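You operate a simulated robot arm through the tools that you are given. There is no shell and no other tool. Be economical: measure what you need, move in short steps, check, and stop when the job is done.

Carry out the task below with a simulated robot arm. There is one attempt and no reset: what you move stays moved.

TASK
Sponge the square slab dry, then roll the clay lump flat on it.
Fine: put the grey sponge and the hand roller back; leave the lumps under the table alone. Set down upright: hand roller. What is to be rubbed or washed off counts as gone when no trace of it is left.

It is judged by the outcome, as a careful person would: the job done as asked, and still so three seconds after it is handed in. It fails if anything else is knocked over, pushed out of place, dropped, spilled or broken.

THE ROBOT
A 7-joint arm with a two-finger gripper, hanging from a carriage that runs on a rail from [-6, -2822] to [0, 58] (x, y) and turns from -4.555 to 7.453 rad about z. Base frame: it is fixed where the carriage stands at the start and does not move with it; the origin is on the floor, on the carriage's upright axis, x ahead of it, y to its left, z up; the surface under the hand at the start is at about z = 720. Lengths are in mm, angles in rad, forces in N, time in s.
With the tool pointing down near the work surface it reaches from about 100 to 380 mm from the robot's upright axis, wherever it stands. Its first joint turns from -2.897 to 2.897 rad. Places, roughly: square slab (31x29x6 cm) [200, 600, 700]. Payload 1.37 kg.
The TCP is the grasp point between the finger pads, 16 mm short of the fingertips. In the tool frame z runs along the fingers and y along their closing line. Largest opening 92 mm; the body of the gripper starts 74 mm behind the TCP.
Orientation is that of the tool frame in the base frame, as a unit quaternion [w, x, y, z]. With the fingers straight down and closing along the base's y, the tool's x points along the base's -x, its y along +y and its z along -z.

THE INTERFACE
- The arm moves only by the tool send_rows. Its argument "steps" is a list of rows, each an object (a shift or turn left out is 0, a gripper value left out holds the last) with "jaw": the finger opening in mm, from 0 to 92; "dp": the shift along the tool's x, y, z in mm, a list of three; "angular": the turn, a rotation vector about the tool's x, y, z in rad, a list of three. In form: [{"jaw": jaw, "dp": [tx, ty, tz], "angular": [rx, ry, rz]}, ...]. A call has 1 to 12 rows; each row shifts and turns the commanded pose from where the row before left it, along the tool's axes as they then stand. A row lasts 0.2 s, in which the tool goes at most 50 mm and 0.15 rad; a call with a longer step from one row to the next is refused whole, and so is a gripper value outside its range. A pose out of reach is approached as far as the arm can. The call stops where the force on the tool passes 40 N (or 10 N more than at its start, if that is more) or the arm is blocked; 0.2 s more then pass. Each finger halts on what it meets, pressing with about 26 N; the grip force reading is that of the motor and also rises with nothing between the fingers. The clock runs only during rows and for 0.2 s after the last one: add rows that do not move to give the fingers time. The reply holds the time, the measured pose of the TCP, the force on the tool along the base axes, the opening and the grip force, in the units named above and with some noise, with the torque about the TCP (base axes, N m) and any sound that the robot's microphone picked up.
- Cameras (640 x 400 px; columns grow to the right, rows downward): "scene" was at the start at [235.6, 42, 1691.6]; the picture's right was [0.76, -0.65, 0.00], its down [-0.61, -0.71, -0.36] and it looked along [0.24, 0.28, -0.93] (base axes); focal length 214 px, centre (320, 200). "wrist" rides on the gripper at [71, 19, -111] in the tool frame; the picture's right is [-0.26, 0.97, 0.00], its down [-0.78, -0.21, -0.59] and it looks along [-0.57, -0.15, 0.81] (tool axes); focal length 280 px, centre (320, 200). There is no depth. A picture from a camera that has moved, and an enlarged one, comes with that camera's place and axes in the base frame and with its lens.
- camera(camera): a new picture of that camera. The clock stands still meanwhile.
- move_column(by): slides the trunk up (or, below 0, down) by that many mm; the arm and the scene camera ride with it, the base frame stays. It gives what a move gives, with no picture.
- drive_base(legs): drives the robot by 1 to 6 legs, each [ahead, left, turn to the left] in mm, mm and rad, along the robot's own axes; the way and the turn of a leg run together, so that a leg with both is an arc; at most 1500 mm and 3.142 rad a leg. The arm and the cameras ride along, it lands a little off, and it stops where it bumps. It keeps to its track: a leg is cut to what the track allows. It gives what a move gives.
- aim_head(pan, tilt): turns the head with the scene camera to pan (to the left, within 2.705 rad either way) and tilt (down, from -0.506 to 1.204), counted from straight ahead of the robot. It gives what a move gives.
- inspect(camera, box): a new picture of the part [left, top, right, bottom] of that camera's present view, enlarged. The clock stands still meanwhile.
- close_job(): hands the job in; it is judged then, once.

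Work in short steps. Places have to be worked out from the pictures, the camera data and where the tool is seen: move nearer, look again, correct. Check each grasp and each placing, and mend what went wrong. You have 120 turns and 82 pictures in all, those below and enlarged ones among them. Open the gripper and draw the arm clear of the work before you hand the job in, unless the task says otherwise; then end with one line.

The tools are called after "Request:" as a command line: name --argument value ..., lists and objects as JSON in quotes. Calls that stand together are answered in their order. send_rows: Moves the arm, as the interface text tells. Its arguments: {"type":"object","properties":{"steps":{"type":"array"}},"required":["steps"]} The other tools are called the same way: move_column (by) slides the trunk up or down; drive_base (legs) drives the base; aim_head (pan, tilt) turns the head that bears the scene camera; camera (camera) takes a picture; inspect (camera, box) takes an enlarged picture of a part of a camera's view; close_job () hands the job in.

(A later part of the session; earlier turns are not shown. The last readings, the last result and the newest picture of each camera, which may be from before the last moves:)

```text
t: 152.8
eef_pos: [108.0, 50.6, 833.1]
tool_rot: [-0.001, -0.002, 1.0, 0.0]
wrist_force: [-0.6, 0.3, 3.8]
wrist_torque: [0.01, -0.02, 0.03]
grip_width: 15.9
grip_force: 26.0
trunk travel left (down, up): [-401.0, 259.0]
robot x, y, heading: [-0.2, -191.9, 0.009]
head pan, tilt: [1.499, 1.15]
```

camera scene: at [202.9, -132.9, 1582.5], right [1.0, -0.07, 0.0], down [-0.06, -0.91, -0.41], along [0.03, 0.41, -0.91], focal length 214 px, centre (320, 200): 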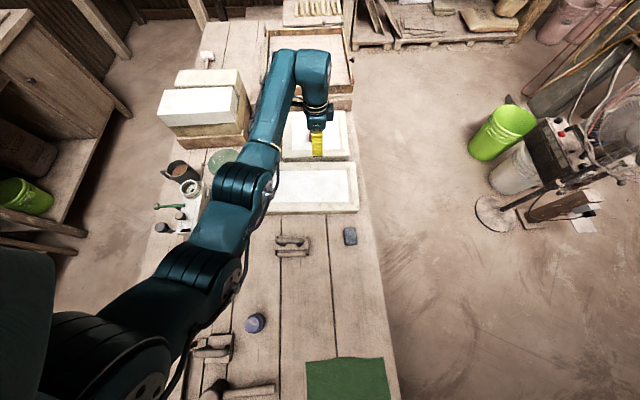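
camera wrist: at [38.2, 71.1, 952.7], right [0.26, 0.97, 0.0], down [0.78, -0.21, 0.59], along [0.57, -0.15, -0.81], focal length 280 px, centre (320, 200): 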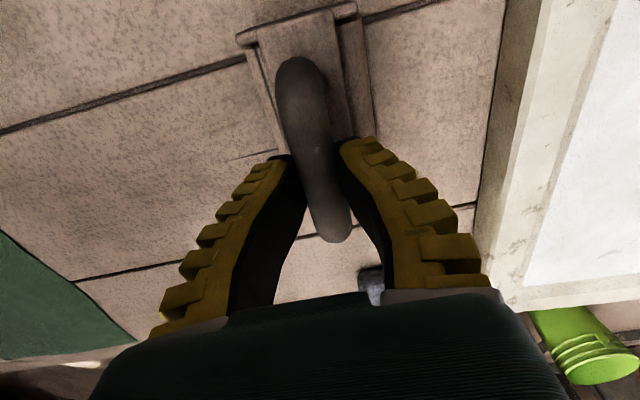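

Better; re-grip 5 mm lower to be on the axis, then lift slightly.

Request:
send_rows --steps '[{"jaw": 50}, {"jaw": 50}, {"jaw": 50}, {"jaw": 50, "dp": [0, 0, 5]}, {"dp": [0, 0, 0]}, {"jaw": 0}, {"jaw": 0}, {"jaw": 0}, {"jaw": 0}, {"jaw": 0}, {"dp": [0, 0, 0]}]'

```text
t: 155.2
eef_pos: [108.2, 50.2, 827.8]
tool_rot: [-0.001, -0.002, 1.0, 0.0]
wrist_force: [0.7, -0.1, -3.6]
wrist_torque: [0.0, 0.01, 0.01]
grip_width: 6.1
grip_force: 26.2
trunk travel left (down, up): [-401.0, 259.0]
robot x, y, heading: [-2.0, -189.9, 0.008]
head pan, tilt: [1.499, 1.15]
```

At 828 the fingers snap under the bar; the firm pinch is slightly higher. Re-grip at z≈835.

Request:
send_rows --steps '[{"jaw": 50}, {"jaw": 50}, {"jaw": 50}, {"jaw": 50, "dp": [0, 0, -8]}, {"dp": [0, 0, 0]}, {"jaw": 0}, {"jaw": 0}, {"jaw": 0}, {"jaw": 0}, {"jaw": 0}, {"dp": [0, 0, 0]}]'

Request:
send_rows --steps '[{"dp": [0, 0, -4]}, {"dp": [0, 0, -8]}, {"dp": [0, 0, -10]}, {"dp": [0, 0, 0]}]'

Request:
inspect --camera "scene" --box '[260, 205, 330, 262]'

Request:
camera --camera "wrist"

```text
t: 157.6
eef_pos: [108.5, 50.4, 836.0]
tool_rot: [-0.001, -0.002, 1.0, 0.001]
wrist_force: [-0.2, 0.4, 6.7]
wrist_torque: [0.02, -0.04, -0.02]
grip_width: 15.1
grip_force: 26.0
trunk travel left (down, up): [-401.0, 259.0]
robot x, y, heading: [1.8, -195.5, 0.007]
head pan, tilt: [1.499, 1.15]
```

```text
t: 158.6
eef_pos: [108.3, 51.1, 858.5]
tool_rot: [-0.001, -0.002, 1.0, -0.001]
wrist_force: [-0.3, 0.3, -3.3]
wrist_torque: [0.02, 0.04, -0.01]
grip_width: 12.4
grip_force: 25.9
trunk travel left (down, up): [-401.0, 259.0]
robot x, y, heading: [0.5, -195.1, -0.0]
head pan, tilt: [1.499, 1.15]
```

```text
7.02 times, centred on (295, 234) of scene
camera zoom: at [202.8, -133.0, 1582.4], right [1.0, -0.07, 0.0], down [-0.06, -0.91, -0.41], along [0.03, 0.41, -0.91], focal length 1505 px, centre (495, -35)
```

zoom: 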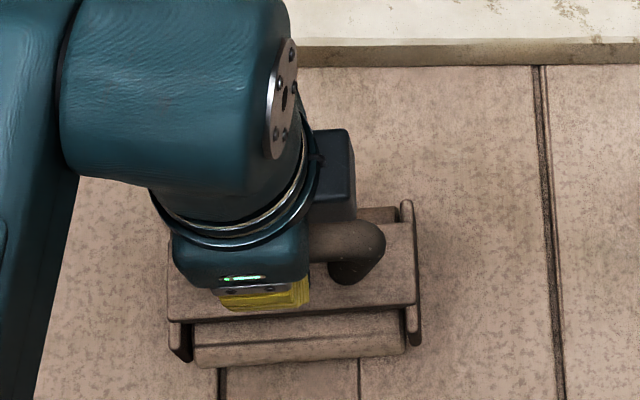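

```text
30 pictures are left
camera wrist: at [37.4, 69.6, 967.9], right [0.26, 0.97, 0.0], down [0.78, -0.21, 0.59], along [0.57, -0.15, -0.81], focal length 280 px, centre (320, 200)
```

wrist: 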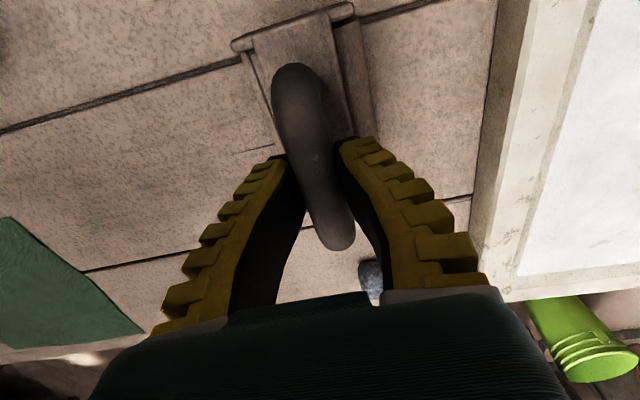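

The pinch is slipping (12.4 mm); unsafe. I set it back down at once and re-grip lower, where the fingers hug the bar from below.

Request:
send_rows --steps '[{"dp": [0, 0, 12]}, {"dp": [0, 0, 6]}, {"dp": [0, 0, 2]}, {"dp": [0, 0, 2]}, {"dp": [0, 0, 0]}]'

```text
t: 159.8
eef_pos: [106.7, 51.5, 836.4]
tool_rot: [-0.001, -0.002, 1.0, 0.001]
wrist_force: [-0.4, 0.2, 3.0]
wrist_torque: [-0.03, 0.06, -0.02]
grip_width: 14.5
grip_force: 26.7
trunk travel left (down, up): [-401.0, 259.0]
robot x, y, heading: [0.4, -191.0, 0.004]
head pan, tilt: [1.499, 1.15]
```

Request:
send_rows --steps '[{"jaw": 50}, {"jaw": 50}, {"jaw": 50}, {"jaw": 50, "dp": [0, 0, 14]}, {"dp": [0, 0, 0]}, {"jaw": 0}, {"jaw": 0}, {"jaw": 0}, {"jaw": 0}, {"jaw": 0}, {"dp": [0, 0, 0]}]'

Request:
send_rows --steps '[{"dp": [0, 0, -4]}, {"dp": [0, 0, -8]}, {"dp": [0, 0, -18]}, {"dp": [0, 0, -10]}, {"dp": [0, 0, 0]}]'

Request:
camera --camera "wrist"

Request:
inspect --camera "scene" --box '[260, 205, 330, 262]'

```text
t: 162.2
eef_pos: [108.0, 50.9, 822.7]
tool_rot: [-0.001, -0.002, 1.0, 0.0]
wrist_force: [0.3, 0.2, -3.4]
wrist_torque: [0.01, 0.02, 0.0]
grip_width: 6.2
grip_force: 26.3
trunk travel left (down, up): [-401.0, 259.0]
robot x, y, heading: [-1.0, -193.1, 0.003]
head pan, tilt: [1.499, 1.15]
```

```text
t: 163.4
eef_pos: [109.0, 50.0, 862.4]
tool_rot: [-0.002, -0.002, 1.0, -0.001]
wrist_force: [-0.4, 0.0, -3.3]
wrist_torque: [-0.01, 0.05, 0.03]
grip_width: 6.0
grip_force: 25.8
trunk travel left (down, up): [-401.0, 259.0]
robot x, y, heading: [-0.4, -195.1, 0.004]
head pan, tilt: [1.499, 1.15]
```

```text
29 pictures are left
camera wrist: at [37.3, 69.4, 972.7], right [0.26, 0.97, 0.0], down [0.78, -0.21, 0.59], along [0.57, -0.15, -0.81], focal length 280 px, centre (320, 200)
```

wrist: 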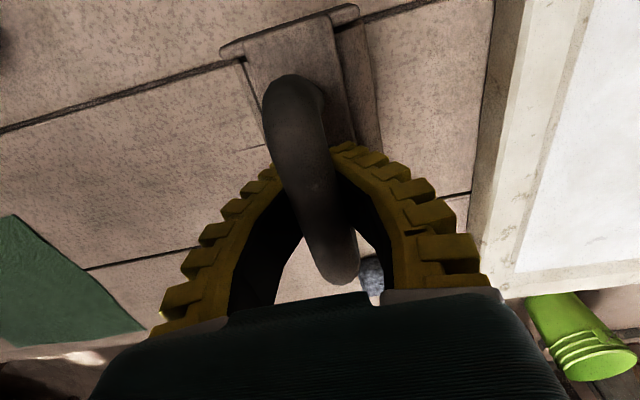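

```text
7.02 times, centred on (295, 234) of scene
camera zoom: at [202.8, -133.0, 1582.4], right [1.0, -0.07, 0.0], down [-0.06, -0.91, -0.41], along [0.03, 0.41, -0.91], focal length 1505 px, centre (495, -35)
```

zoom: 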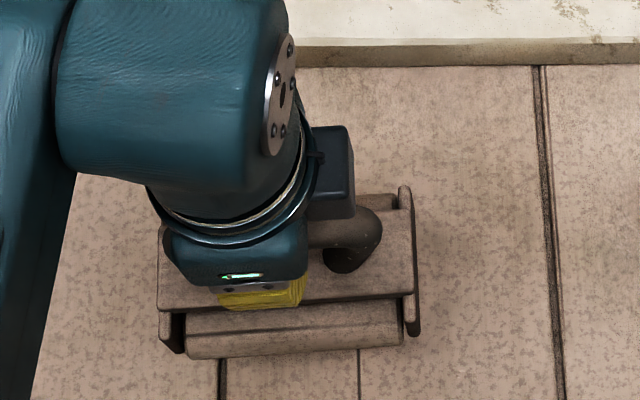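

Roller is now held firmly (6 mm, 3.4 N weight), level. I raise, drive back to the rail's end, and move over toward the clay.

Request:
send_rows --steps '[{"dp": [0, 0, -35]}, {"dp": [0, 0, -35]}, {"dp": [0, 0, -35]}, {"dp": [0, 0, -35]}, {"dp": [0, 0, 0]}]'

Request:
drive_base --legs '[[0, 252, 0]]'

Request:
send_rows --steps '[{"dp": [-12, 28, 0]}, {"dp": [-12, 28, 0]}, {"dp": [-12, 28, 0]}, {"dp": [-12, 28, 0]}, {"dp": [-12, 28, 0]}, {"dp": [-12, 28, 0]}, {"dp": [-12, 28, 0]}, {"dp": [-12, 28, 0]}, {"dp": [-12, 20, 0]}, {"dp": [-8, 10, 0]}, {"dp": [0, 0, 0]}]'

Request:
aim_head --pan 1.2 --tilt 0.9

Request:
camera --camera "wrist"

```text
t: 164.6
eef_pos: [107.9, 48.4, 1002.7]
tool_rot: [-0.001, -0.002, 1.0, -0.001]
wrist_force: [-0.6, 0.7, -4.5]
wrist_torque: [0.02, 0.04, 0.03]
grip_width: 5.9
grip_force: 26.5
trunk travel left (down, up): [-401.0, 259.0]
robot x, y, heading: [-1.6, -195.8, 0.003]
head pan, tilt: [1.499, 1.15]
```

```text
t: 166.4
eef_pos: [109.4, 296.3, 1002.5]
tool_rot: [-0.001, -0.001, 1.0, -0.002]
wrist_force: [0.7, 0.3, -4.0]
wrist_torque: [-0.02, 0.0, -0.02]
grip_width: 6.3
grip_force: 26.1
trunk travel left (down, up): [-401.0, 259.0]
robot x, y, heading: [2.1, 55.3, 0.001]
head pan, tilt: [1.499, 1.15]
```

```text
t: 168.8
eef_pos: [223.8, 551.0, 1001.7]
tool_rot: [-0.001, 0.0, 1.0, -0.001]
wrist_force: [0.7, -0.3, -2.7]
wrist_torque: [-0.01, 0.01, -0.02]
grip_width: 5.8
grip_force: 25.4
trunk travel left (down, up): [-401.0, 259.0]
robot x, y, heading: [-0.7, 53.9, -0.001]
head pan, tilt: [1.499, 1.15]
```

```text
t: 169.6
eef_pos: [223.1, 550.6, 1002.8]
tool_rot: [-0.001, 0.0, 1.0, 0.0]
wrist_force: [-0.4, -0.1, -3.2]
wrist_torque: [-0.01, 0.01, 0.04]
grip_width: 6.0
grip_force: 25.6
trunk travel left (down, up): [-401.0, 259.0]
robot x, y, heading: [-1.0, 55.6, 0.003]
head pan, tilt: [1.201, 0.901]
```

```text
27 pictures are left
camera wrist: at [153.0, 570.5, 1112.0], right [0.26, 0.97, 0.0], down [0.78, -0.21, 0.59], along [0.57, -0.15, -0.81], focal length 280 px, centre (320, 200)
```

wrist: 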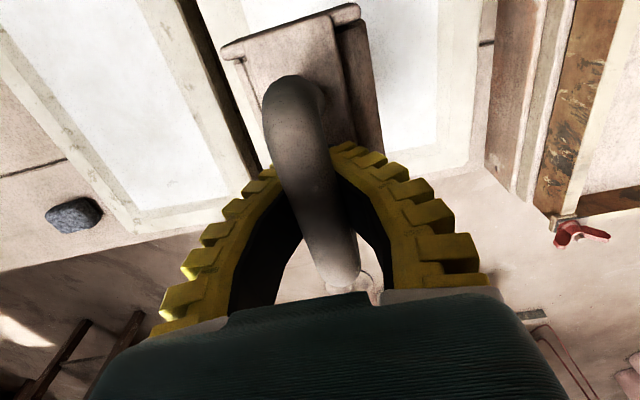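

Lower the trunk 75, then come down on the clay.

Request:
move_column --by -75

Request:
send_rows --steps '[{"dp": [-1, 9, 5]}, {"dp": [0, 0, 4]}, {"dp": [0, 0, 4]}, {"dp": [0, 0, 4]}, {"dp": [0, 0, 3]}, {"dp": [0, 0, 0]}]'

Request:
inspect --camera "scene" --box '[210, 140, 340, 250]'

```text
t: 170.8
eef_pos: [223.8, 551.9, 927.0]
tool_rot: [0.0, -0.001, 1.0, 0.0]
wrist_force: [-0.8, 1.3, -4.0]
wrist_torque: [-0.03, 0.04, 0.0]
grip_width: 5.7
grip_force: 26.0
trunk travel left (down, up): [-326.0, 334.0]
robot x, y, heading: [-2.3, 53.7, 0.002]
head pan, tilt: [1.201, 0.901]
```

```text
t: 172.2
eef_pos: [225.5, 559.6, 906.6]
tool_rot: [-0.001, 0.0, 1.0, -0.002]
wrist_force: [-0.9, 0.9, -3.1]
wrist_torque: [0.01, 0.0, -0.03]
grip_width: 6.4
grip_force: 25.6
trunk travel left (down, up): [-326.0, 334.0]
robot x, y, heading: [-2.2, 52.9, 0.004]
head pan, tilt: [1.201, 0.901]
```

```text
3.64 times, centred on (275, 195) of scene
camera zoom: at [226.4, 125.4, 1524.3], right [0.93, -0.36, 0.0], down [-0.28, -0.73, -0.62], along [0.22, 0.58, -0.78], focal length 780 px, centre (484, 218)
```

zoom: 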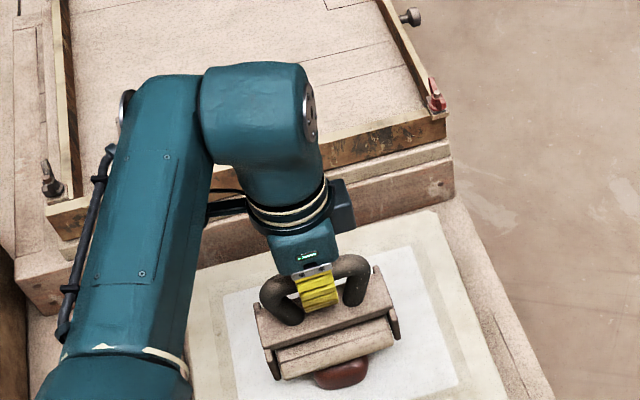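

Request:
send_rows --steps '[{"dp": [0, 0, 3]}, {"dp": [0, 0, 3]}, {"dp": [0, 0, 3]}, {"dp": [0, 0, 3]}, {"dp": [0, 0, 0]}]'

```text
t: 173.4
eef_pos: [223.8, 561.0, 894.0]
tool_rot: [-0.001, -0.001, 1.0, 0.0]
wrist_force: [-0.2, 0.1, -1.6]
wrist_torque: [0.0, -0.02, 0.0]
grip_width: 5.9
grip_force: 26.0
trunk travel left (down, up): [-326.0, 334.0]
robot x, y, heading: [-0.2, 53.0, 0.005]
head pan, tilt: [1.201, 0.901]
```

Request:
send_rows --steps '[{"dp": [0, 0, 2]}, {"dp": [0, 0, 2]}, {"dp": [0, 0, 2]}, {"dp": [0, 0, 2]}, {"dp": [0, 0, 0]}]'

```text
t: 174.6
eef_pos: [225.5, 560.5, 885.9]
tool_rot: [0.0, -0.001, 1.0, 0.0]
wrist_force: [-0.3, -0.8, -0.8]
wrist_torque: [0.01, 0.04, 0.04]
grip_width: 0.0
grip_force: 26.2
trunk travel left (down, up): [-326.0, 334.0]
robot x, y, heading: [-1.5, 55.9, 0.005]
head pan, tilt: [1.201, 0.901]
```

The roller now rests on the clay and the bar has risen within the closed fingers. I'll descend so that the fingertips press straight on the roller's board (between the handle legs).

Request:
send_rows --steps '[{"dp": [0, 0, 4]}, {"dp": [0, 0, 4]}, {"dp": [0, 0, 4]}, {"dp": [0, 0, 3]}, {"dp": [0, 0, 3]}, {"dp": [0, 0, 2]}, {"dp": [0, 0, 0]}]'

Request:
inspect --camera "scene" --box '[230, 170, 320, 250]'

```text
t: 176.2
eef_pos: [226.1, 563.0, 870.3]
tool_rot: [0.0, -0.001, 1.0, 0.003]
wrist_force: [-1.5, -0.3, 22.3]
wrist_torque: [-0.2, -0.2, 0.01]
grip_width: 0.0
grip_force: 26.3
trunk travel left (down, up): [-326.0, 334.0]
robot x, y, heading: [3.5, 52.7, 0.004]
head pan, tilt: [1.201, 0.901]
```

```text
5.00 times, centred on (275, 210) of scene
camera zoom: at [226.8, 126.4, 1524.8], right [0.93, -0.36, 0.0], down [-0.28, -0.73, -0.62], along [0.22, 0.58, -0.78], focal length 1072 px, centre (545, 150)
```

zoom: 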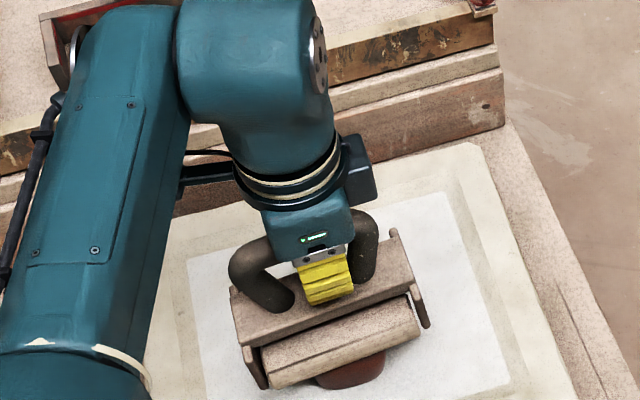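

Tips now press on the board at 22 N. I open to ~28 mm for a stable two-sided stance, then roll gently along y.

Request:
send_rows --steps '[{"jaw": 28}, {"jaw": 28}, {"dp": [0, 0, 0]}]'

Request:
send_rows --steps '[{"dp": [0, 5, 0]}, {"dp": [0, 5, 0]}, {"dp": [0, 5, 0]}, {"dp": [0, 5, 0]}, {"dp": [0, 0, 0]}]'

Request:
inspect --camera "scene" --box '[230, 170, 320, 250]'

```text
t: 177.0
eef_pos: [226.1, 561.7, 869.3]
tool_rot: [0.0, -0.001, 1.0, 0.0]
wrist_force: [0.5, -4.7, 26.9]
wrist_torque: [-0.76, -0.31, -0.1]
grip_width: 37.1
grip_force: 3.7
trunk travel left (down, up): [-326.0, 334.0]
robot x, y, heading: [1.3, 55.8, 0.007]
head pan, tilt: [1.201, 0.901]
```

```text
t: 178.2
eef_pos: [226.0, 584.8, 870.4]
tool_rot: [-0.001, -0.002, 1.0, 0.002]
wrist_force: [-0.2, 1.6, 29.0]
wrist_torque: [-0.79, -0.35, 0.04]
grip_width: 32.6
grip_force: 1.2
trunk travel left (down, up): [-326.0, 334.0]
robot x, y, heading: [2.0, 51.6, 0.008]
head pan, tilt: [1.201, 0.901]
```

```text
5.00 times, centred on (275, 210) of scene
camera zoom: at [227.0, 126.9, 1524.8], right [0.93, -0.36, 0.0], down [-0.28, -0.73, -0.62], along [0.22, 0.58, -0.78], focal length 1072 px, centre (545, 150)
```

zoom: 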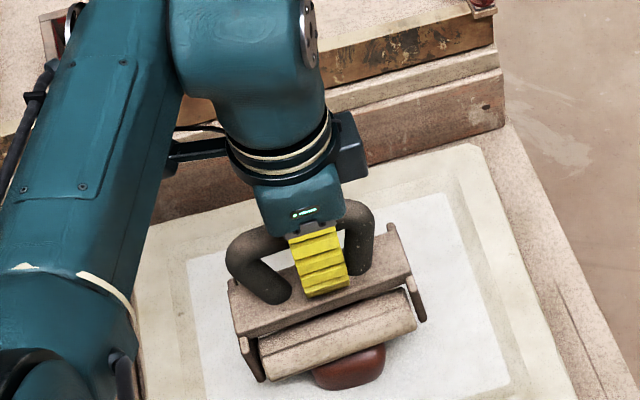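

The tips slid on the board rather than rolling it. A firmer hold would be gripping the board's long sides; I zoom in to judge its shape.

Request:
inspect --camera "scene" --box '[256, 200, 306, 250]'

```text
8.00 times, centred on (281, 225) of scene
camera zoom: at [227.0, 126.9, 1524.8], right [0.93, -0.36, 0.0], down [-0.28, -0.73, -0.62], along [0.22, 0.58, -0.78], focal length 1716 px, centre (632, 0)
```

zoom: 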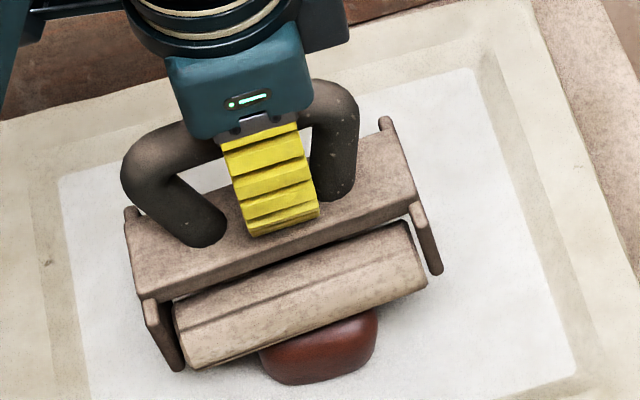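

The board is ~50 mm wide. First test whether the roller stands by itself on the clay: raise 4 mm, and look.

Request:
send_rows --steps '[{"jaw": 28, "dp": [0, -8, -4]}, {"dp": [0, -8, -2]}, {"dp": [0, -4, 0]}, {"dp": [0, 0, 0]}]'

Request:
inspect --camera "scene" --box '[256, 200, 306, 250]'

```text
t: 179.2
eef_pos: [223.5, 560.1, 871.9]
tool_rot: [-0.002, 0.0, 1.0, 0.0]
wrist_force: [-1.2, -0.4, 6.3]
wrist_torque: [0.01, 0.0, -0.02]
grip_width: 32.5
grip_force: 0.8
trunk travel left (down, up): [-326.0, 334.0]
robot x, y, heading: [2.2, 56.5, 0.007]
head pan, tilt: [1.201, 0.901]
```

```text
8.00 times, centred on (281, 225) of scene
camera zoom: at [226.5, 125.9, 1524.3], right [0.93, -0.36, 0.0], down [-0.28, -0.73, -0.62], along [0.22, 0.58, -0.78], focal length 1716 px, centre (632, 0)
```

zoom: 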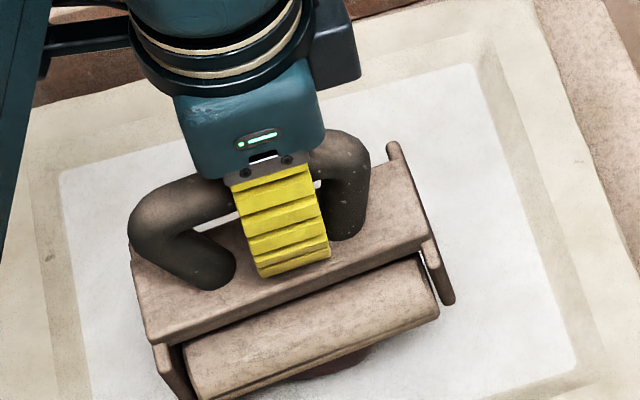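

It rolled with the tool and stands level. Board centre is at y≈548. I raise a bit, centre over it, open to 70 and go down astride the board, then clamp its long sides.

Request:
send_rows --steps '[{"jaw": 28, "dp": [0, 0, -5]}, {"dp": [0, -6, 0]}, {"jaw": 72, "dp": [0, -6, 0]}, {"jaw": 72}, {"jaw": 72}, {"jaw": 72, "dp": [0, 0, 5]}, {"dp": [0, 0, 5]}, {"dp": [0, 0, 5]}, {"dp": [0, 0, 4]}, {"dp": [0, 0, 0]}]'

Request:
inspect --camera "scene" --box '[256, 200, 306, 250]'

```text
t: 181.4
eef_pos: [225.5, 548.9, 859.3]
tool_rot: [-0.001, -0.001, 1.0, -0.001]
wrist_force: [-0.5, -0.4, 0.0]
wrist_torque: [0.03, 0.0, 0.02]
grip_width: 74.0
grip_force: 1.4
trunk travel left (down, up): [-326.0, 334.0]
robot x, y, heading: [-3.1, 55.8, -0.0]
head pan, tilt: [1.201, 0.901]
```

```text
8.00 times, centred on (281, 225) of scene
camera zoom: at [226.4, 125.5, 1524.4], right [0.93, -0.36, 0.0], down [-0.28, -0.73, -0.62], along [0.22, 0.58, -0.78], focal length 1716 px, centre (632, 0)
```

zoom: 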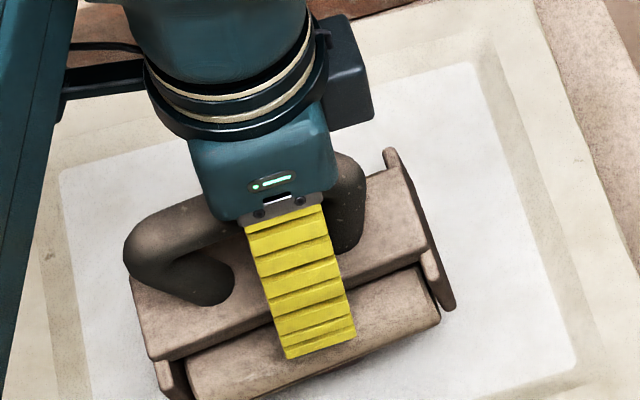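

Good, it stands level and the fingers straddle the board. Lower 3 mm and clamp.

Request:
send_rows --steps '[{"jaw": 72, "dp": [0, 0, 3]}, {"jaw": 30}, {"jaw": 30}, {"jaw": 30}, {"jaw": 30}, {"dp": [0, 0, 0]}]'

Request:
inspect --camera "scene" --box '[256, 200, 306, 250]'

```text
t: 182.8
eef_pos: [225.8, 548.6, 857.1]
tool_rot: [-0.002, -0.001, 1.0, 0.0]
wrist_force: [-1.6, -2.0, 9.6]
wrist_torque: [-0.24, 0.11, 0.01]
grip_width: 39.1
grip_force: 25.9
trunk travel left (down, up): [-326.0, 334.0]
robot x, y, heading: [-2.7, 54.4, 0.005]
head pan, tilt: [1.201, 0.901]
```

```text
8.00 times, centred on (281, 225) of scene
camera zoom: at [226.4, 125.6, 1524.5], right [0.93, -0.36, 0.0], down [-0.28, -0.73, -0.62], along [0.22, 0.58, -0.78], focal length 1716 px, centre (632, 0)
```

zoom: 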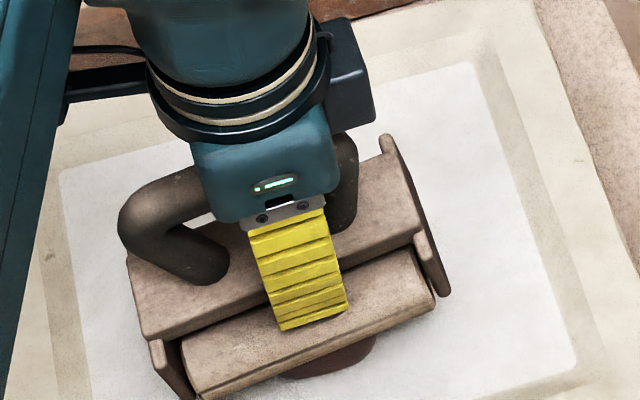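

Clamped on the board. Now press gently and roll along y with short strokes.

Request:
send_rows --steps '[{"dp": [0, 0, 2]}, {"dp": [0, 0, 2]}, {"dp": [0, 0, 0]}]'

Request:
send_rows --steps '[{"dp": [0, 6, 0]}, {"dp": [0, 6, 0]}, {"dp": [0, 6, 0]}, {"dp": [0, 6, 0]}, {"dp": [0, 6, 0]}, {"dp": [0, 6, 0]}, {"dp": [0, 0, 0]}]'

Request:
inspect --camera "scene" --box '[246, 190, 306, 250]'

```text
t: 183.6
eef_pos: [225.3, 551.0, 854.3]
tool_rot: [0.0, 0.0, 1.0, 0.002]
wrist_force: [0.4, -0.4, 20.1]
wrist_torque: [-0.14, 0.16, -0.05]
grip_width: 40.3
grip_force: 26.0
trunk travel left (down, up): [-326.0, 334.0]
robot x, y, heading: [-1.9, 54.9, 0.005]
head pan, tilt: [1.201, 0.901]
```

```text
t: 184.1
eef_pos: [225.8, 553.8, 853.1]
tool_rot: [0.001, 0.0, 1.0, -0.003]
wrist_force: [-2.2, -6.2, 12.3]
wrist_torque: [-0.67, 0.32, 0.04]
grip_width: 40.2
grip_force: 25.7
trunk travel left (down, up): [-326.0, 334.0]
robot x, y, heading: [-2.3, 56.1, 0.0]
head pan, tilt: [1.201, 0.901]
stopped in row 2: the force on the tool passed its limit at 44 N (the readings are from after the stop); the commanded pose is now the measured one
```

```text
6.67 times, centred on (276, 220) of scene
camera zoom: at [226.5, 124.8, 1524.0], right [0.93, -0.36, 0.0], down [-0.28, -0.73, -0.62], along [0.22, 0.58, -0.78], focal length 1430 px, centre (613, 67)
```

zoom: 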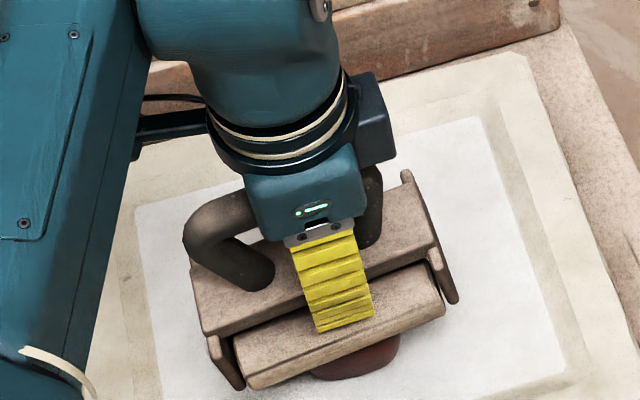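

Resistance tripped the limit; I ease up 2 mm and roll with smaller steps.

Request:
send_rows --steps '[{"dp": [0, 0, -2]}, {"dp": [0, 4, 0]}, {"dp": [0, 4, 0]}, {"dp": [0, 4, 0]}, {"dp": [0, 4, 0]}, {"dp": [0, 4, 0]}, {"dp": [0, 4, 0]}, {"dp": [0, 0, 0]}]'

```text
t: 185.9
eef_pos: [223.9, 581.7, 856.4]
tool_rot: [-0.001, -0.001, 1.0, -0.002]
wrist_force: [-1.8, 2.3, 8.3]
wrist_torque: [-0.24, 0.27, -0.12]
grip_width: 40.0
grip_force: 26.3
trunk travel left (down, up): [-326.0, 334.0]
robot x, y, heading: [1.5, 56.0, 0.002]
head pan, tilt: [1.201, 0.901]
```

It moves at ~8 N. Roll back and forth, pressing slightly more on the way.

Request:
send_rows --steps '[{"dp": [0, -5, 0.5]}, {"dp": [0, -5, 0]}, {"dp": [0, -5, 0.5]}, {"dp": [0, -5, 0]}, {"dp": [0, -5, 0]}, {"dp": [0, -5, 0]}, {"dp": [0, -5, 0]}, {"dp": [0, -5, 0]}, {"dp": [0, -5, 0]}, {"dp": [0, -5, 0]}, {"dp": [0, 0, 0]}]'

Request:
inspect --camera "scene" --box '[246, 190, 306, 250]'

```text
t: 188.3
eef_pos: [226.3, 529.5, 856.0]
tool_rot: [0.0, -0.001, 1.0, -0.002]
wrist_force: [0.9, 2.5, 9.2]
wrist_torque: [0.38, 0.11, -0.07]
grip_width: 39.6
grip_force: 26.3
trunk travel left (down, up): [-326.0, 334.0]
robot x, y, heading: [-0.4, 53.9, 0.003]
head pan, tilt: [1.201, 0.901]
```

```text
6.67 times, centred on (276, 220) of scene
camera zoom: at [226.6, 125.9, 1524.6], right [0.93, -0.36, 0.0], down [-0.28, -0.73, -0.62], along [0.22, 0.58, -0.78], focal length 1430 px, centre (613, 67)
```

zoom: 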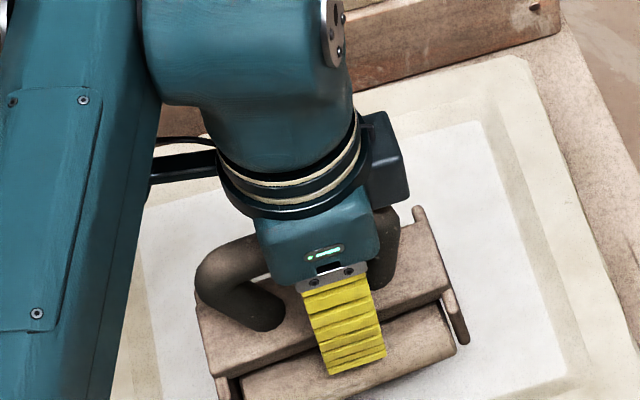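

Rolling works with steady contact. More strokes, pressing a little more each pass.

Request:
send_rows --steps '[{"dp": [0, 5, 1]}, {"dp": [0, 5, 0]}, {"dp": [0, 5, 0]}, {"dp": [0, 5, 0]}, {"dp": [0, 5, 0]}, {"dp": [0, 5, 0]}, {"dp": [0, 5, 0]}, {"dp": [0, 5, 0]}, {"dp": [0, 5, 0]}, {"dp": [0, 5, 0]}, {"dp": [0, 5, 0]}, {"dp": [0, 0, 0]}]'

Request:
send_rows --steps '[{"dp": [0, -5, 1]}, {"dp": [0, -5, 0]}, {"dp": [0, -5, 0]}, {"dp": [0, -5, 0]}, {"dp": [0, -5, 0]}, {"dp": [0, -5, 0]}, {"dp": [0, -5, 0]}, {"dp": [0, -5, 0]}, {"dp": [0, -5, 0]}, {"dp": [0, -5, 0]}, {"dp": [0, -5, 0]}, {"dp": [0, 0, 0]}]'

```text
t: 190.9
eef_pos: [224.0, 583.2, 854.8]
tool_rot: [0.0, -0.001, 1.0, -0.002]
wrist_force: [-0.4, 1.2, 9.3]
wrist_torque: [-0.28, 0.19, -0.08]
grip_width: 40.9
grip_force: 26.3
trunk travel left (down, up): [-326.0, 334.0]
robot x, y, heading: [0.2, 56.1, 0.006]
head pan, tilt: [1.201, 0.901]
```

```text
t: 193.5
eef_pos: [225.0, 528.2, 852.5]
tool_rot: [0.0, 0.0, 1.0, -0.004]
wrist_force: [-0.2, 0.0, -3.8]
wrist_torque: [-0.03, -0.03, -0.02]
grip_width: 38.5
grip_force: 26.0
trunk travel left (down, up): [-326.0, 334.0]
robot x, y, heading: [2.6, 55.5, 0.003]
head pan, tilt: [1.201, 0.901]
```

Now it hangs free at 852 — the clay is thinning. I lower further and keep rolling.

Request:
send_rows --steps '[{"dp": [0, 0, 2]}, {"dp": [0, 0, 2]}, {"dp": [0, 0, 2]}, {"dp": [0, 0, 0]}]'

Request:
inspect --camera "scene" --box '[236, 180, 316, 250]'

```text
t: 194.5
eef_pos: [224.6, 530.4, 847.1]
tool_rot: [0.001, -0.001, 1.0, -0.002]
wrist_force: [-1.9, -0.8, 9.8]
wrist_torque: [0.32, 0.52, 0.07]
grip_width: 40.0
grip_force: 25.7
trunk travel left (down, up): [-326.0, 334.0]
robot x, y, heading: [0.8, 53.2, -0.0]
head pan, tilt: [1.201, 0.901]
```

```text
5.71 times, centred on (276, 215) of scene
camera zoom: at [226.3, 125.6, 1524.5], right [0.93, -0.36, 0.0], down [-0.28, -0.73, -0.62], along [0.22, 0.58, -0.78], focal length 1226 px, centre (571, 114)
```

zoom: 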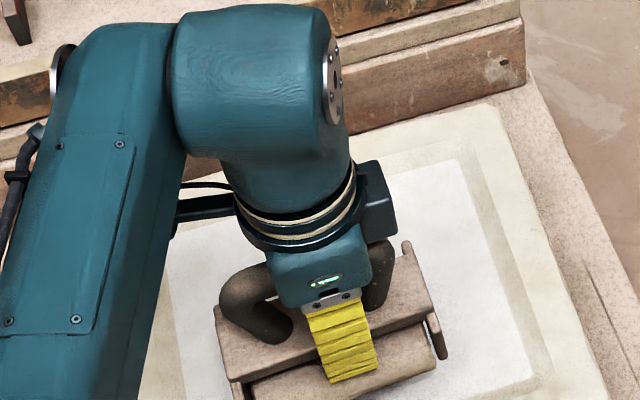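

Contact again at 847. Continue strokes.

Request:
send_rows --steps '[{"dp": [0, 5, 1]}, {"dp": [0, 5, 0]}, {"dp": [0, 5, 0]}, {"dp": [0, 5, 0]}, {"dp": [0, 5, 0]}, {"dp": [0, 5, 0]}, {"dp": [0, 5, 0]}, {"dp": [0, 5, 0]}, {"dp": [0, 5, 0]}, {"dp": [0, 5, 0]}, {"dp": [0, 5, 0]}, {"dp": [0, 0, 0]}]'

Request:
send_rows --steps '[{"dp": [0, -5, 1]}, {"dp": [0, -5, 0]}, {"dp": [0, -5, 0]}, {"dp": [0, -5, 0]}, {"dp": [0, -5, 0]}, {"dp": [0, -5, 0]}, {"dp": [0, -5, 0]}, {"dp": [0, -5, 0]}, {"dp": [0, -5, 0]}, {"dp": [0, -5, 0]}, {"dp": [0, -5, 0]}, {"dp": [0, 0, 0]}]'

```text
t: 197.1
eef_pos: [227.5, 576.9, 844.4]
tool_rot: [0.001, -0.001, 1.0, -0.004]
wrist_force: [1.9, -5.7, 13.1]
wrist_torque: [-0.68, -0.15, 0.06]
grip_width: 40.3
grip_force: 26.0
out of reach, approached as far as the arm can: row 11
trunk travel left (down, up): [-326.0, 334.0]
robot x, y, heading: [-0.9, 53.6, -0.0]
head pan, tilt: [1.201, 0.901]
```

```text
t: 199.7
eef_pos: [224.4, 524.6, 845.4]
tool_rot: [0.0, -0.002, 1.0, -0.003]
wrist_force: [-0.8, 5.9, 9.7]
wrist_torque: [0.57, -0.15, 0.07]
grip_width: 39.9
grip_force: 25.8
trunk travel left (down, up): [-326.0, 334.0]
robot x, y, heading: [1.1, 51.1, 0.002]
head pan, tilt: [1.201, 0.901]
```

I lift, view the clay and lower the trunk by 60 for better reach.

Request:
send_rows --steps '[{"dp": [0, 0, -10]}, {"dp": [0, -10, -30]}, {"dp": [0, -20, -30]}, {"dp": [0, -20, -20]}, {"dp": [0, 0, 0]}]'

Request:
inspect --camera "scene" --box '[206, 150, 316, 250]'

Request:
camera --camera "wrist"

```text
t: 200.9
eef_pos: [224.8, 474.1, 935.7]
tool_rot: [0.0, -0.001, 1.0, -0.003]
wrist_force: [-0.2, -0.4, -3.8]
wrist_torque: [0.03, -0.02, 0.01]
grip_width: 38.7
grip_force: 25.6
trunk travel left (down, up): [-326.0, 334.0]
robot x, y, heading: [2.6, 54.0, 0.008]
head pan, tilt: [1.201, 0.901]
```

```text
4.00 times, centred on (261, 200) of scene
camera zoom: at [226.4, 125.1, 1524.4], right [0.93, -0.36, 0.0], down [-0.28, -0.73, -0.62], along [0.22, 0.58, -0.78], focal length 858 px, centre (556, 200)
```

zoom: 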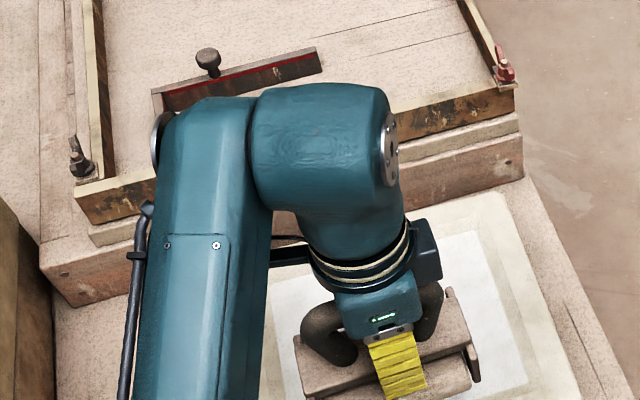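

```text
15 pictures are left
camera wrist: at [154.4, 493.9, 1044.3], right [0.26, 0.97, -0.01], down [0.78, -0.21, 0.59], along [0.57, -0.16, -0.81], focal length 280 px, centre (320, 200)
```

wrist: 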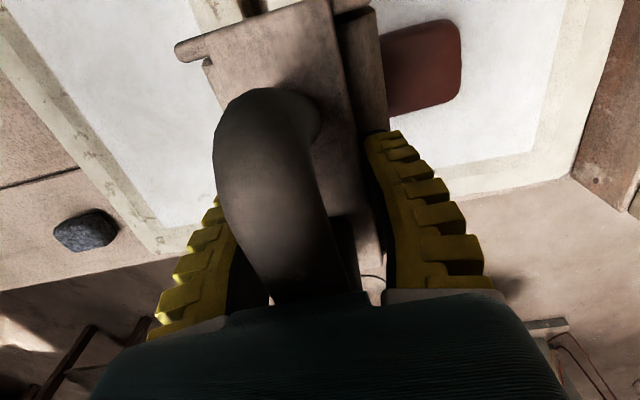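

Clay is visibly flatter. Lower trunk by 60, return over the clay and continue rolling deeper.

Request:
move_column --by -60

Request:
send_rows --steps '[{"dp": [0, 30, 0]}, {"dp": [0, 30, 0]}, {"dp": [0, 26, 10]}, {"dp": [0, 0, 10]}, {"dp": [0, 0, 4]}, {"dp": [0, 0, 3]}, {"dp": [0, 0, 2]}, {"dp": [0, 0, 2]}, {"dp": [0, 0, 0]}]'

```text
t: 201.9
eef_pos: [226.0, 474.3, 874.7]
tool_rot: [0.0, -0.001, 1.0, -0.004]
wrist_force: [0.1, 0.1, -2.9]
wrist_torque: [0.0, -0.03, 0.0]
grip_width: 38.5
grip_force: 26.6
trunk travel left (down, up): [-266.0, 394.0]
robot x, y, heading: [-2.4, 53.7, 0.005]
head pan, tilt: [1.201, 0.901]
```

```text
t: 203.9
eef_pos: [224.9, 563.6, 846.7]
tool_rot: [0.0, -0.002, 1.0, 0.0]
wrist_force: [-4.6, 0.6, 18.5]
wrist_torque: [0.01, 0.39, 0.02]
grip_width: 40.1
grip_force: 26.2
trunk travel left (down, up): [-266.0, 394.0]
robot x, y, heading: [0.1, 54.7, 0.004]
head pan, tilt: [1.201, 0.901]
```

Request:
send_rows --steps '[{"dp": [0, 4, 0]}, {"dp": [0, 5, 0]}, {"dp": [0, 5, 0]}, {"dp": [0, 5, 0]}, {"dp": [0, 5, 0]}, {"dp": [0, -5, 1]}, {"dp": [0, -6, 0]}, {"dp": [0, -6, 0]}, {"dp": [0, -6, 0]}, {"dp": [0, -6, 0]}, {"dp": [0, -6, 0]}, {"dp": [0, -6, 0]}]'

Request:
send_rows --steps '[{"dp": [0, -6, 0]}, {"dp": [0, -6, 0]}, {"dp": [0, -6, 0]}, {"dp": [0, 4, 1]}, {"dp": [0, 6, 0]}, {"dp": [0, 6, 0]}, {"dp": [0, 6, 0]}, {"dp": [0, 6, 0]}, {"dp": [0, 6, 0]}, {"dp": [0, 6, 0]}, {"dp": [0, 6, 0]}, {"dp": [0, 6, 0]}]'

```text
t: 205.2
eef_pos: [225.4, 581.8, 845.2]
tool_rot: [0.001, 0.0, 1.0, -0.005]
wrist_force: [-2.7, -6.3, 15.3]
wrist_torque: [-0.71, -0.02, -0.04]
grip_width: 41.7
grip_force: 26.4
trunk travel left (down, up): [-266.0, 394.0]
robot x, y, heading: [-1.2, 53.3, 0.003]
head pan, tilt: [1.201, 0.901]
stopped in row 6: the force on the tool passed its limit at 40 N (the readings are from after the stop); the commanded pose is now the measured one
```

```text
t: 206.8
eef_pos: [227.4, 584.1, 845.4]
tool_rot: [0.001, 0.0, 1.0, -0.008]
wrist_force: [-2.0, -5.8, 12.9]
wrist_torque: [-0.69, 0.0, -0.03]
grip_width: 40.9
grip_force: 25.9
trunk travel left (down, up): [-266.0, 394.0]
robot x, y, heading: [0.7, 53.1, 0.004]
head pan, tilt: [1.201, 0.901]
stopped in row 8: the force on the tool passed its limit at 43 N (the readings are from after the stop); the commanded pose is now the measured one
```

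Smaller increments: steady strokes at constant height.

Request:
send_rows --steps '[{"dp": [0, -5, 0]}, {"dp": [0, -6, 0]}, {"dp": [0, -6, 0]}, {"dp": [0, -6, 0]}, {"dp": [0, -6, 0]}, {"dp": [0, -6, 0]}, {"dp": [0, -6, 0]}, {"dp": [0, -6, 0]}, {"dp": [0, -6, 0]}, {"dp": [0, -6, 0]}, {"dp": [0, -6, 0]}, {"dp": [0, 0, 0]}]'

Request:
send_rows --steps '[{"dp": [0, 5, 1]}, {"dp": [0, 6, 0]}, {"dp": [0, 6, 0]}, {"dp": [0, 6, 0]}, {"dp": [0, 6, 0]}, {"dp": [0, 6, 0]}, {"dp": [0, 6, 0]}, {"dp": [0, 6, 0]}, {"dp": [0, 6, 0]}, {"dp": [0, 6, 0]}, {"dp": [0, 5, 0]}, {"dp": [0, 0, 0]}]'

Request:
send_rows --steps '[{"dp": [0, -5, 1]}, {"dp": [0, -6, 0]}, {"dp": [0, -6, 0]}, {"dp": [0, -6, 0]}, {"dp": [0, -6, 0]}, {"dp": [0, -6, 0]}, {"dp": [0, -6, 0]}, {"dp": [0, -6, 0]}, {"dp": [0, -6, 0]}, {"dp": [0, -6, 0]}, {"dp": [0, -6, 0]}, {"dp": [0, 0, 0]}]'

```text
t: 209.4
eef_pos: [224.7, 517.6, 843.7]
tool_rot: [0.001, 0.001, 1.0, -0.008]
wrist_force: [-1.0, 0.3, -3.2]
wrist_torque: [-0.01, -0.03, -0.01]
grip_width: 38.5
grip_force: 26.1
trunk travel left (down, up): [-266.0, 394.0]
robot x, y, heading: [1.1, 56.2, 0.004]
head pan, tilt: [1.201, 0.901]
```

```text
t: 212.0
eef_pos: [225.0, 581.5, 841.5]
tool_rot: [0.0, 0.0, 1.0, -0.009]
wrist_force: [0.7, 0.1, -3.2]
wrist_torque: [-0.01, 0.01, 0.01]
grip_width: 38.4
grip_force: 26.5
trunk travel left (down, up): [-266.0, 394.0]
robot x, y, heading: [-4.8, 52.0, 0.001]
head pan, tilt: [1.201, 0.901]
```

```text
t: 214.6
eef_pos: [226.1, 516.9, 841.9]
tool_rot: [0.002, 0.002, 1.0, -0.009]
wrist_force: [-0.2, 0.1, -3.3]
wrist_torque: [0.01, -0.03, 0.0]
grip_width: 38.4
grip_force: 25.8
trunk travel left (down, up): [-266.0, 394.0]
robot x, y, heading: [4.2, 54.9, 0.005]
head pan, tilt: [1.201, 0.901]
```

Free-hanging at 841 now across the stroke: clay keeps thinning. Lower 3 mm and continue.

Request:
send_rows --steps '[{"dp": [0, 6, 2]}, {"dp": [0, 6, 1]}, {"dp": [0, 6, 0]}, {"dp": [0, 6, 0]}, {"dp": [0, 6, 0]}, {"dp": [0, 6, 0]}, {"dp": [0, 6, 0]}, {"dp": [0, 6, 0]}, {"dp": [0, 6, 0]}, {"dp": [0, 6, 0]}, {"dp": [0, 6, 0]}, {"dp": [0, 0, 0]}]'

Request:
send_rows --steps '[{"dp": [0, -5, 1]}, {"dp": [0, -6, 0]}, {"dp": [0, -6, 0]}, {"dp": [0, -6, 0]}, {"dp": [0, -6, 0]}, {"dp": [0, -6, 0]}, {"dp": [0, -6, 0]}, {"dp": [0, -6, 0]}, {"dp": [0, -6, 0]}, {"dp": [0, -6, 0]}, {"dp": [0, -6, 0]}, {"dp": [0, 0, 0]}]'

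```text
t: 217.2
eef_pos: [227.3, 582.7, 839.5]
tool_rot: [0.001, 0.002, 1.0, -0.009]
wrist_force: [-2.2, -6.3, 17.9]
wrist_torque: [-0.71, -0.23, -0.31]
grip_width: 39.9
grip_force: 25.8
trunk travel left (down, up): [-266.0, 394.0]
robot x, y, heading: [4.0, 55.2, 0.001]
head pan, tilt: [1.201, 0.901]
```

```text
t: 219.8
eef_pos: [225.8, 519.7, 839.3]
tool_rot: [0.001, 0.002, 1.0, -0.007]
wrist_force: [-0.7, 6.1, 12.1]
wrist_torque: [0.66, -0.15, 0.08]
grip_width: 40.0
grip_force: 25.9
trunk travel left (down, up): [-266.0, 394.0]
robot x, y, heading: [-2.2, 52.2, 0.008]
head pan, tilt: [1.201, 0.901]
```

Contact again. Repeat a stroke pair, then lift and look.

Request:
send_rows --steps '[{"dp": [0, 5, 0]}, {"dp": [0, 6, 0]}, {"dp": [0, 6, 0]}, {"dp": [0, 6, 0]}, {"dp": [0, 6, 0]}, {"dp": [0, 6, 0]}, {"dp": [0, 6, 0]}, {"dp": [0, 6, 0]}, {"dp": [0, 6, 0]}, {"dp": [0, 6, 0]}, {"dp": [0, 5, 0]}, {"dp": [0, 0, 0]}]'

Request:
send_rows --steps '[{"dp": [0, -5, 1]}, {"dp": [0, -6, 0]}, {"dp": [0, -6, 0]}, {"dp": [0, -6, 0]}, {"dp": [0, -6, 0]}, {"dp": [0, -6, 0]}, {"dp": [0, -6, 0]}, {"dp": [0, -6, 0]}, {"dp": [0, -6, 0]}, {"dp": [0, -6, 0]}, {"dp": [0, -6, 0]}, {"dp": [0, 0, 0]}]'

Request:
send_rows --steps '[{"dp": [0, 0, -15]}, {"dp": [0, -20, -35]}, {"dp": [0, -30, -30]}, {"dp": [0, -40, 0]}, {"dp": [0, -30, 0]}, {"dp": [0, 0, 0]}]'

Request:
camera --camera "wrist"

```text
t: 222.4
eef_pos: [224.2, 581.8, 835.6]
tool_rot: [0.0, -0.001, 1.0, -0.011]
wrist_force: [-0.1, -1.1, 3.3]
wrist_torque: [-0.03, -0.05, 0.04]
grip_width: 39.1
grip_force: 25.8
trunk travel left (down, up): [-266.0, 394.0]
robot x, y, heading: [-1.6, 57.7, 0.005]
head pan, tilt: [1.201, 0.901]
```

```text
t: 225.0
eef_pos: [225.4, 516.2, 838.4]
tool_rot: [0.002, 0.001, 1.0, -0.008]
wrist_force: [-0.1, 0.5, -3.9]
wrist_torque: [0.01, -0.05, -0.02]
grip_width: 38.5
grip_force: 26.5
trunk travel left (down, up): [-266.0, 394.0]
robot x, y, heading: [0.1, 54.8, 0.008]
head pan, tilt: [1.201, 0.901]
```

```text
t: 226.4
eef_pos: [226.3, 398.7, 920.9]
tool_rot: [0.0, 0.001, 1.0, -0.009]
wrist_force: [0.2, 0.1, -3.7]
wrist_torque: [0.03, -0.04, -0.01]
grip_width: 38.8
grip_force: 26.5
trunk travel left (down, up): [-266.0, 394.0]
robot x, y, heading: [1.8, 56.0, -0.002]
head pan, tilt: [1.201, 0.901]
```

```text
14 pictures are left
camera wrist: at [156.4, 420.1, 1029.5], right [0.26, 0.96, -0.02], down [0.78, -0.2, 0.59], along [0.57, -0.17, -0.8], focal length 280 px, centre (320, 200)
```

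wrist: 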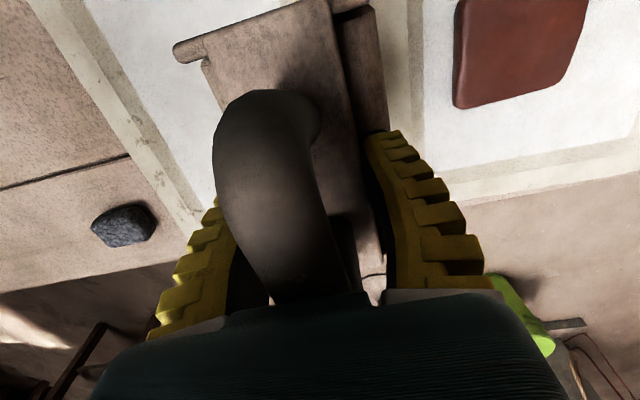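

The clay is now a broad flat pad (y≈513–592). A few more passes slightly lower and wider to be sure it's flat.

Request:
send_rows --steps '[{"dp": [0, 40, 0]}, {"dp": [0, 40, 0]}, {"dp": [0, 30, 30]}, {"dp": [0, 0, 35]}, {"dp": [0, 0, 14]}, {"dp": [0, 0, 3]}, {"dp": [0, 0, 2]}, {"dp": [0, 0, 0]}]'

Request:
send_rows --steps '[{"dp": [0, 6, 0]}, {"dp": [0, 7, 0]}, {"dp": [0, 7, 0]}, {"dp": [0, 7, 0]}, {"dp": [0, 7, 0]}, {"dp": [0, 7, 0]}, {"dp": [0, 7, 0]}, {"dp": [0, 7, 0]}, {"dp": [0, 7, 0]}, {"dp": [0, 7, 0]}, {"dp": [0, 7, 0]}, {"dp": [0, 0, 0]}]'

Request:
send_rows --steps '[{"dp": [0, -6, 1]}, {"dp": [0, -7, 0]}, {"dp": [0, -7, 0]}, {"dp": [0, -7, 0]}, {"dp": [0, -7, 0]}, {"dp": [0, -7, 0]}, {"dp": [0, -7, 0]}, {"dp": [0, -7, 0]}, {"dp": [0, -7, 0]}, {"dp": [0, -7, 0]}, {"dp": [0, -7, 0]}, {"dp": [0, 0, 0]}]'

```text
t: 228.2
eef_pos: [226.5, 508.2, 835.9]
tool_rot: [0.001, -0.001, 1.0, -0.006]
wrist_force: [-2.4, -0.3, 7.7]
wrist_torque: [0.26, -0.4, 0.07]
grip_width: 39.6
grip_force: 25.7
trunk travel left (down, up): [-266.0, 394.0]
robot x, y, heading: [-0.1, 54.2, 0.001]
head pan, tilt: [1.201, 0.901]
```

```text
t: 230.8
eef_pos: [227.5, 585.4, 833.8]
tool_rot: [0.002, 0.001, 1.0, -0.007]
wrist_force: [1.6, -4.5, 27.7]
wrist_torque: [-0.54, -0.44, -0.32]
grip_width: 40.4
grip_force: 26.2
trunk travel left (down, up): [-266.0, 394.0]
robot x, y, heading: [0.9, 53.1, 0.006]
head pan, tilt: [1.201, 0.901]
```

```text
t: 233.4
eef_pos: [227.6, 508.8, 834.4]
tool_rot: [0.001, 0.001, 1.0, -0.007]
wrist_force: [-0.4, 7.1, 16.8]
wrist_torque: [0.85, -0.09, -0.02]
grip_width: 39.8
grip_force: 25.6
trunk travel left (down, up): [-266.0, 394.0]
robot x, y, heading: [2.4, 52.8, 0.005]
head pan, tilt: [1.201, 0.901]
```

One more stroke pair at the present height, then lift.

Request:
send_rows --steps '[{"dp": [0, 6, 0]}, {"dp": [0, 7, 0]}, {"dp": [0, 7, 0]}, {"dp": [0, 7, 0]}, {"dp": [0, 7, 0]}, {"dp": [0, 7, 0]}, {"dp": [0, 7, 0]}, {"dp": [0, 7, 0]}, {"dp": [0, 7, 0]}, {"dp": [0, 7, 0]}, {"dp": [0, 7, 0]}, {"dp": [0, 0, 0]}]'

Request:
send_rows --steps '[{"dp": [0, -6, 1]}, {"dp": [0, -7, 0]}, {"dp": [0, -7, 0]}, {"dp": [0, -7, 0]}, {"dp": [0, -7, 0]}, {"dp": [0, -7, 0]}, {"dp": [0, -7, 0]}, {"dp": [0, -7, 0]}, {"dp": [0, -7, 0]}, {"dp": [0, -7, 0]}, {"dp": [0, -7, 0]}, {"dp": [0, 0, 0]}]'

Request:
send_rows --steps '[{"dp": [0, 0, -15]}, {"dp": [0, -20, -35]}, {"dp": [0, -30, -30]}, {"dp": [0, -40, -20]}, {"dp": [0, -40, 0]}, {"dp": [0, -40, 0]}, {"dp": [0, 0, 0]}]'

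Request:
inspect --camera "scene" --box '[206, 140, 346, 250]'

```text
t: 236.0
eef_pos: [227.0, 584.4, 831.5]
tool_rot: [0.002, 0.0, 1.0, -0.008]
wrist_force: [1.9, -0.4, 10.9]
wrist_torque: [0.02, 0.06, -0.02]
grip_width: 38.8
grip_force: 26.0
trunk travel left (down, up): [-266.0, 394.0]
robot x, y, heading: [-3.6, 51.6, 0.004]
head pan, tilt: [1.201, 0.901]
```

```text
t: 238.6
eef_pos: [226.6, 507.8, 831.2]
tool_rot: [0.001, 0.001, 1.0, -0.008]
wrist_force: [-0.4, 2.7, 5.9]
wrist_torque: [0.32, -0.05, -0.03]
grip_width: 38.7
grip_force: 26.0
trunk travel left (down, up): [-266.0, 394.0]
robot x, y, heading: [-0.9, 53.1, 0.008]
head pan, tilt: [1.201, 0.901]
```

```text
t: 240.2
eef_pos: [227.6, 339.4, 927.1]
tool_rot: [0.0, 0.0, 1.0, -0.008]
wrist_force: [0.2, 0.6, -3.3]
wrist_torque: [0.03, -0.03, -0.03]
grip_width: 38.3
grip_force: 26.6
out of reach, approached as far as the arm can: row 6
trunk travel left (down, up): [-266.0, 394.0]
robot x, y, heading: [-3.4, 54.4, 0.009]
head pan, tilt: [1.201, 0.901]
```

```text
3.64 times, centred on (276, 195) of scene
camera zoom: at [226.4, 124.7, 1464.4], right [0.93, -0.36, 0.0], down [-0.28, -0.73, -0.62], along [0.22, 0.58, -0.78], focal length 780 px, centre (480, 218)
```

zoom: 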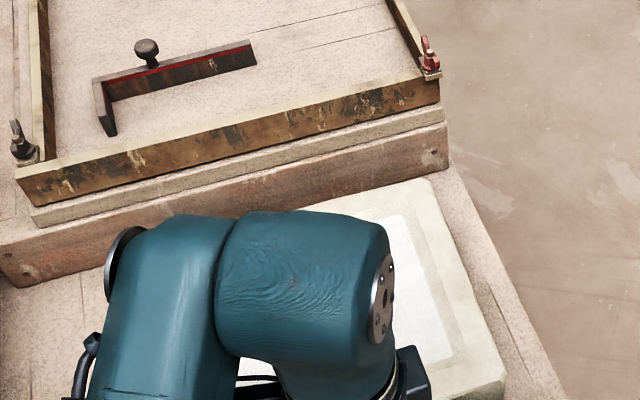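

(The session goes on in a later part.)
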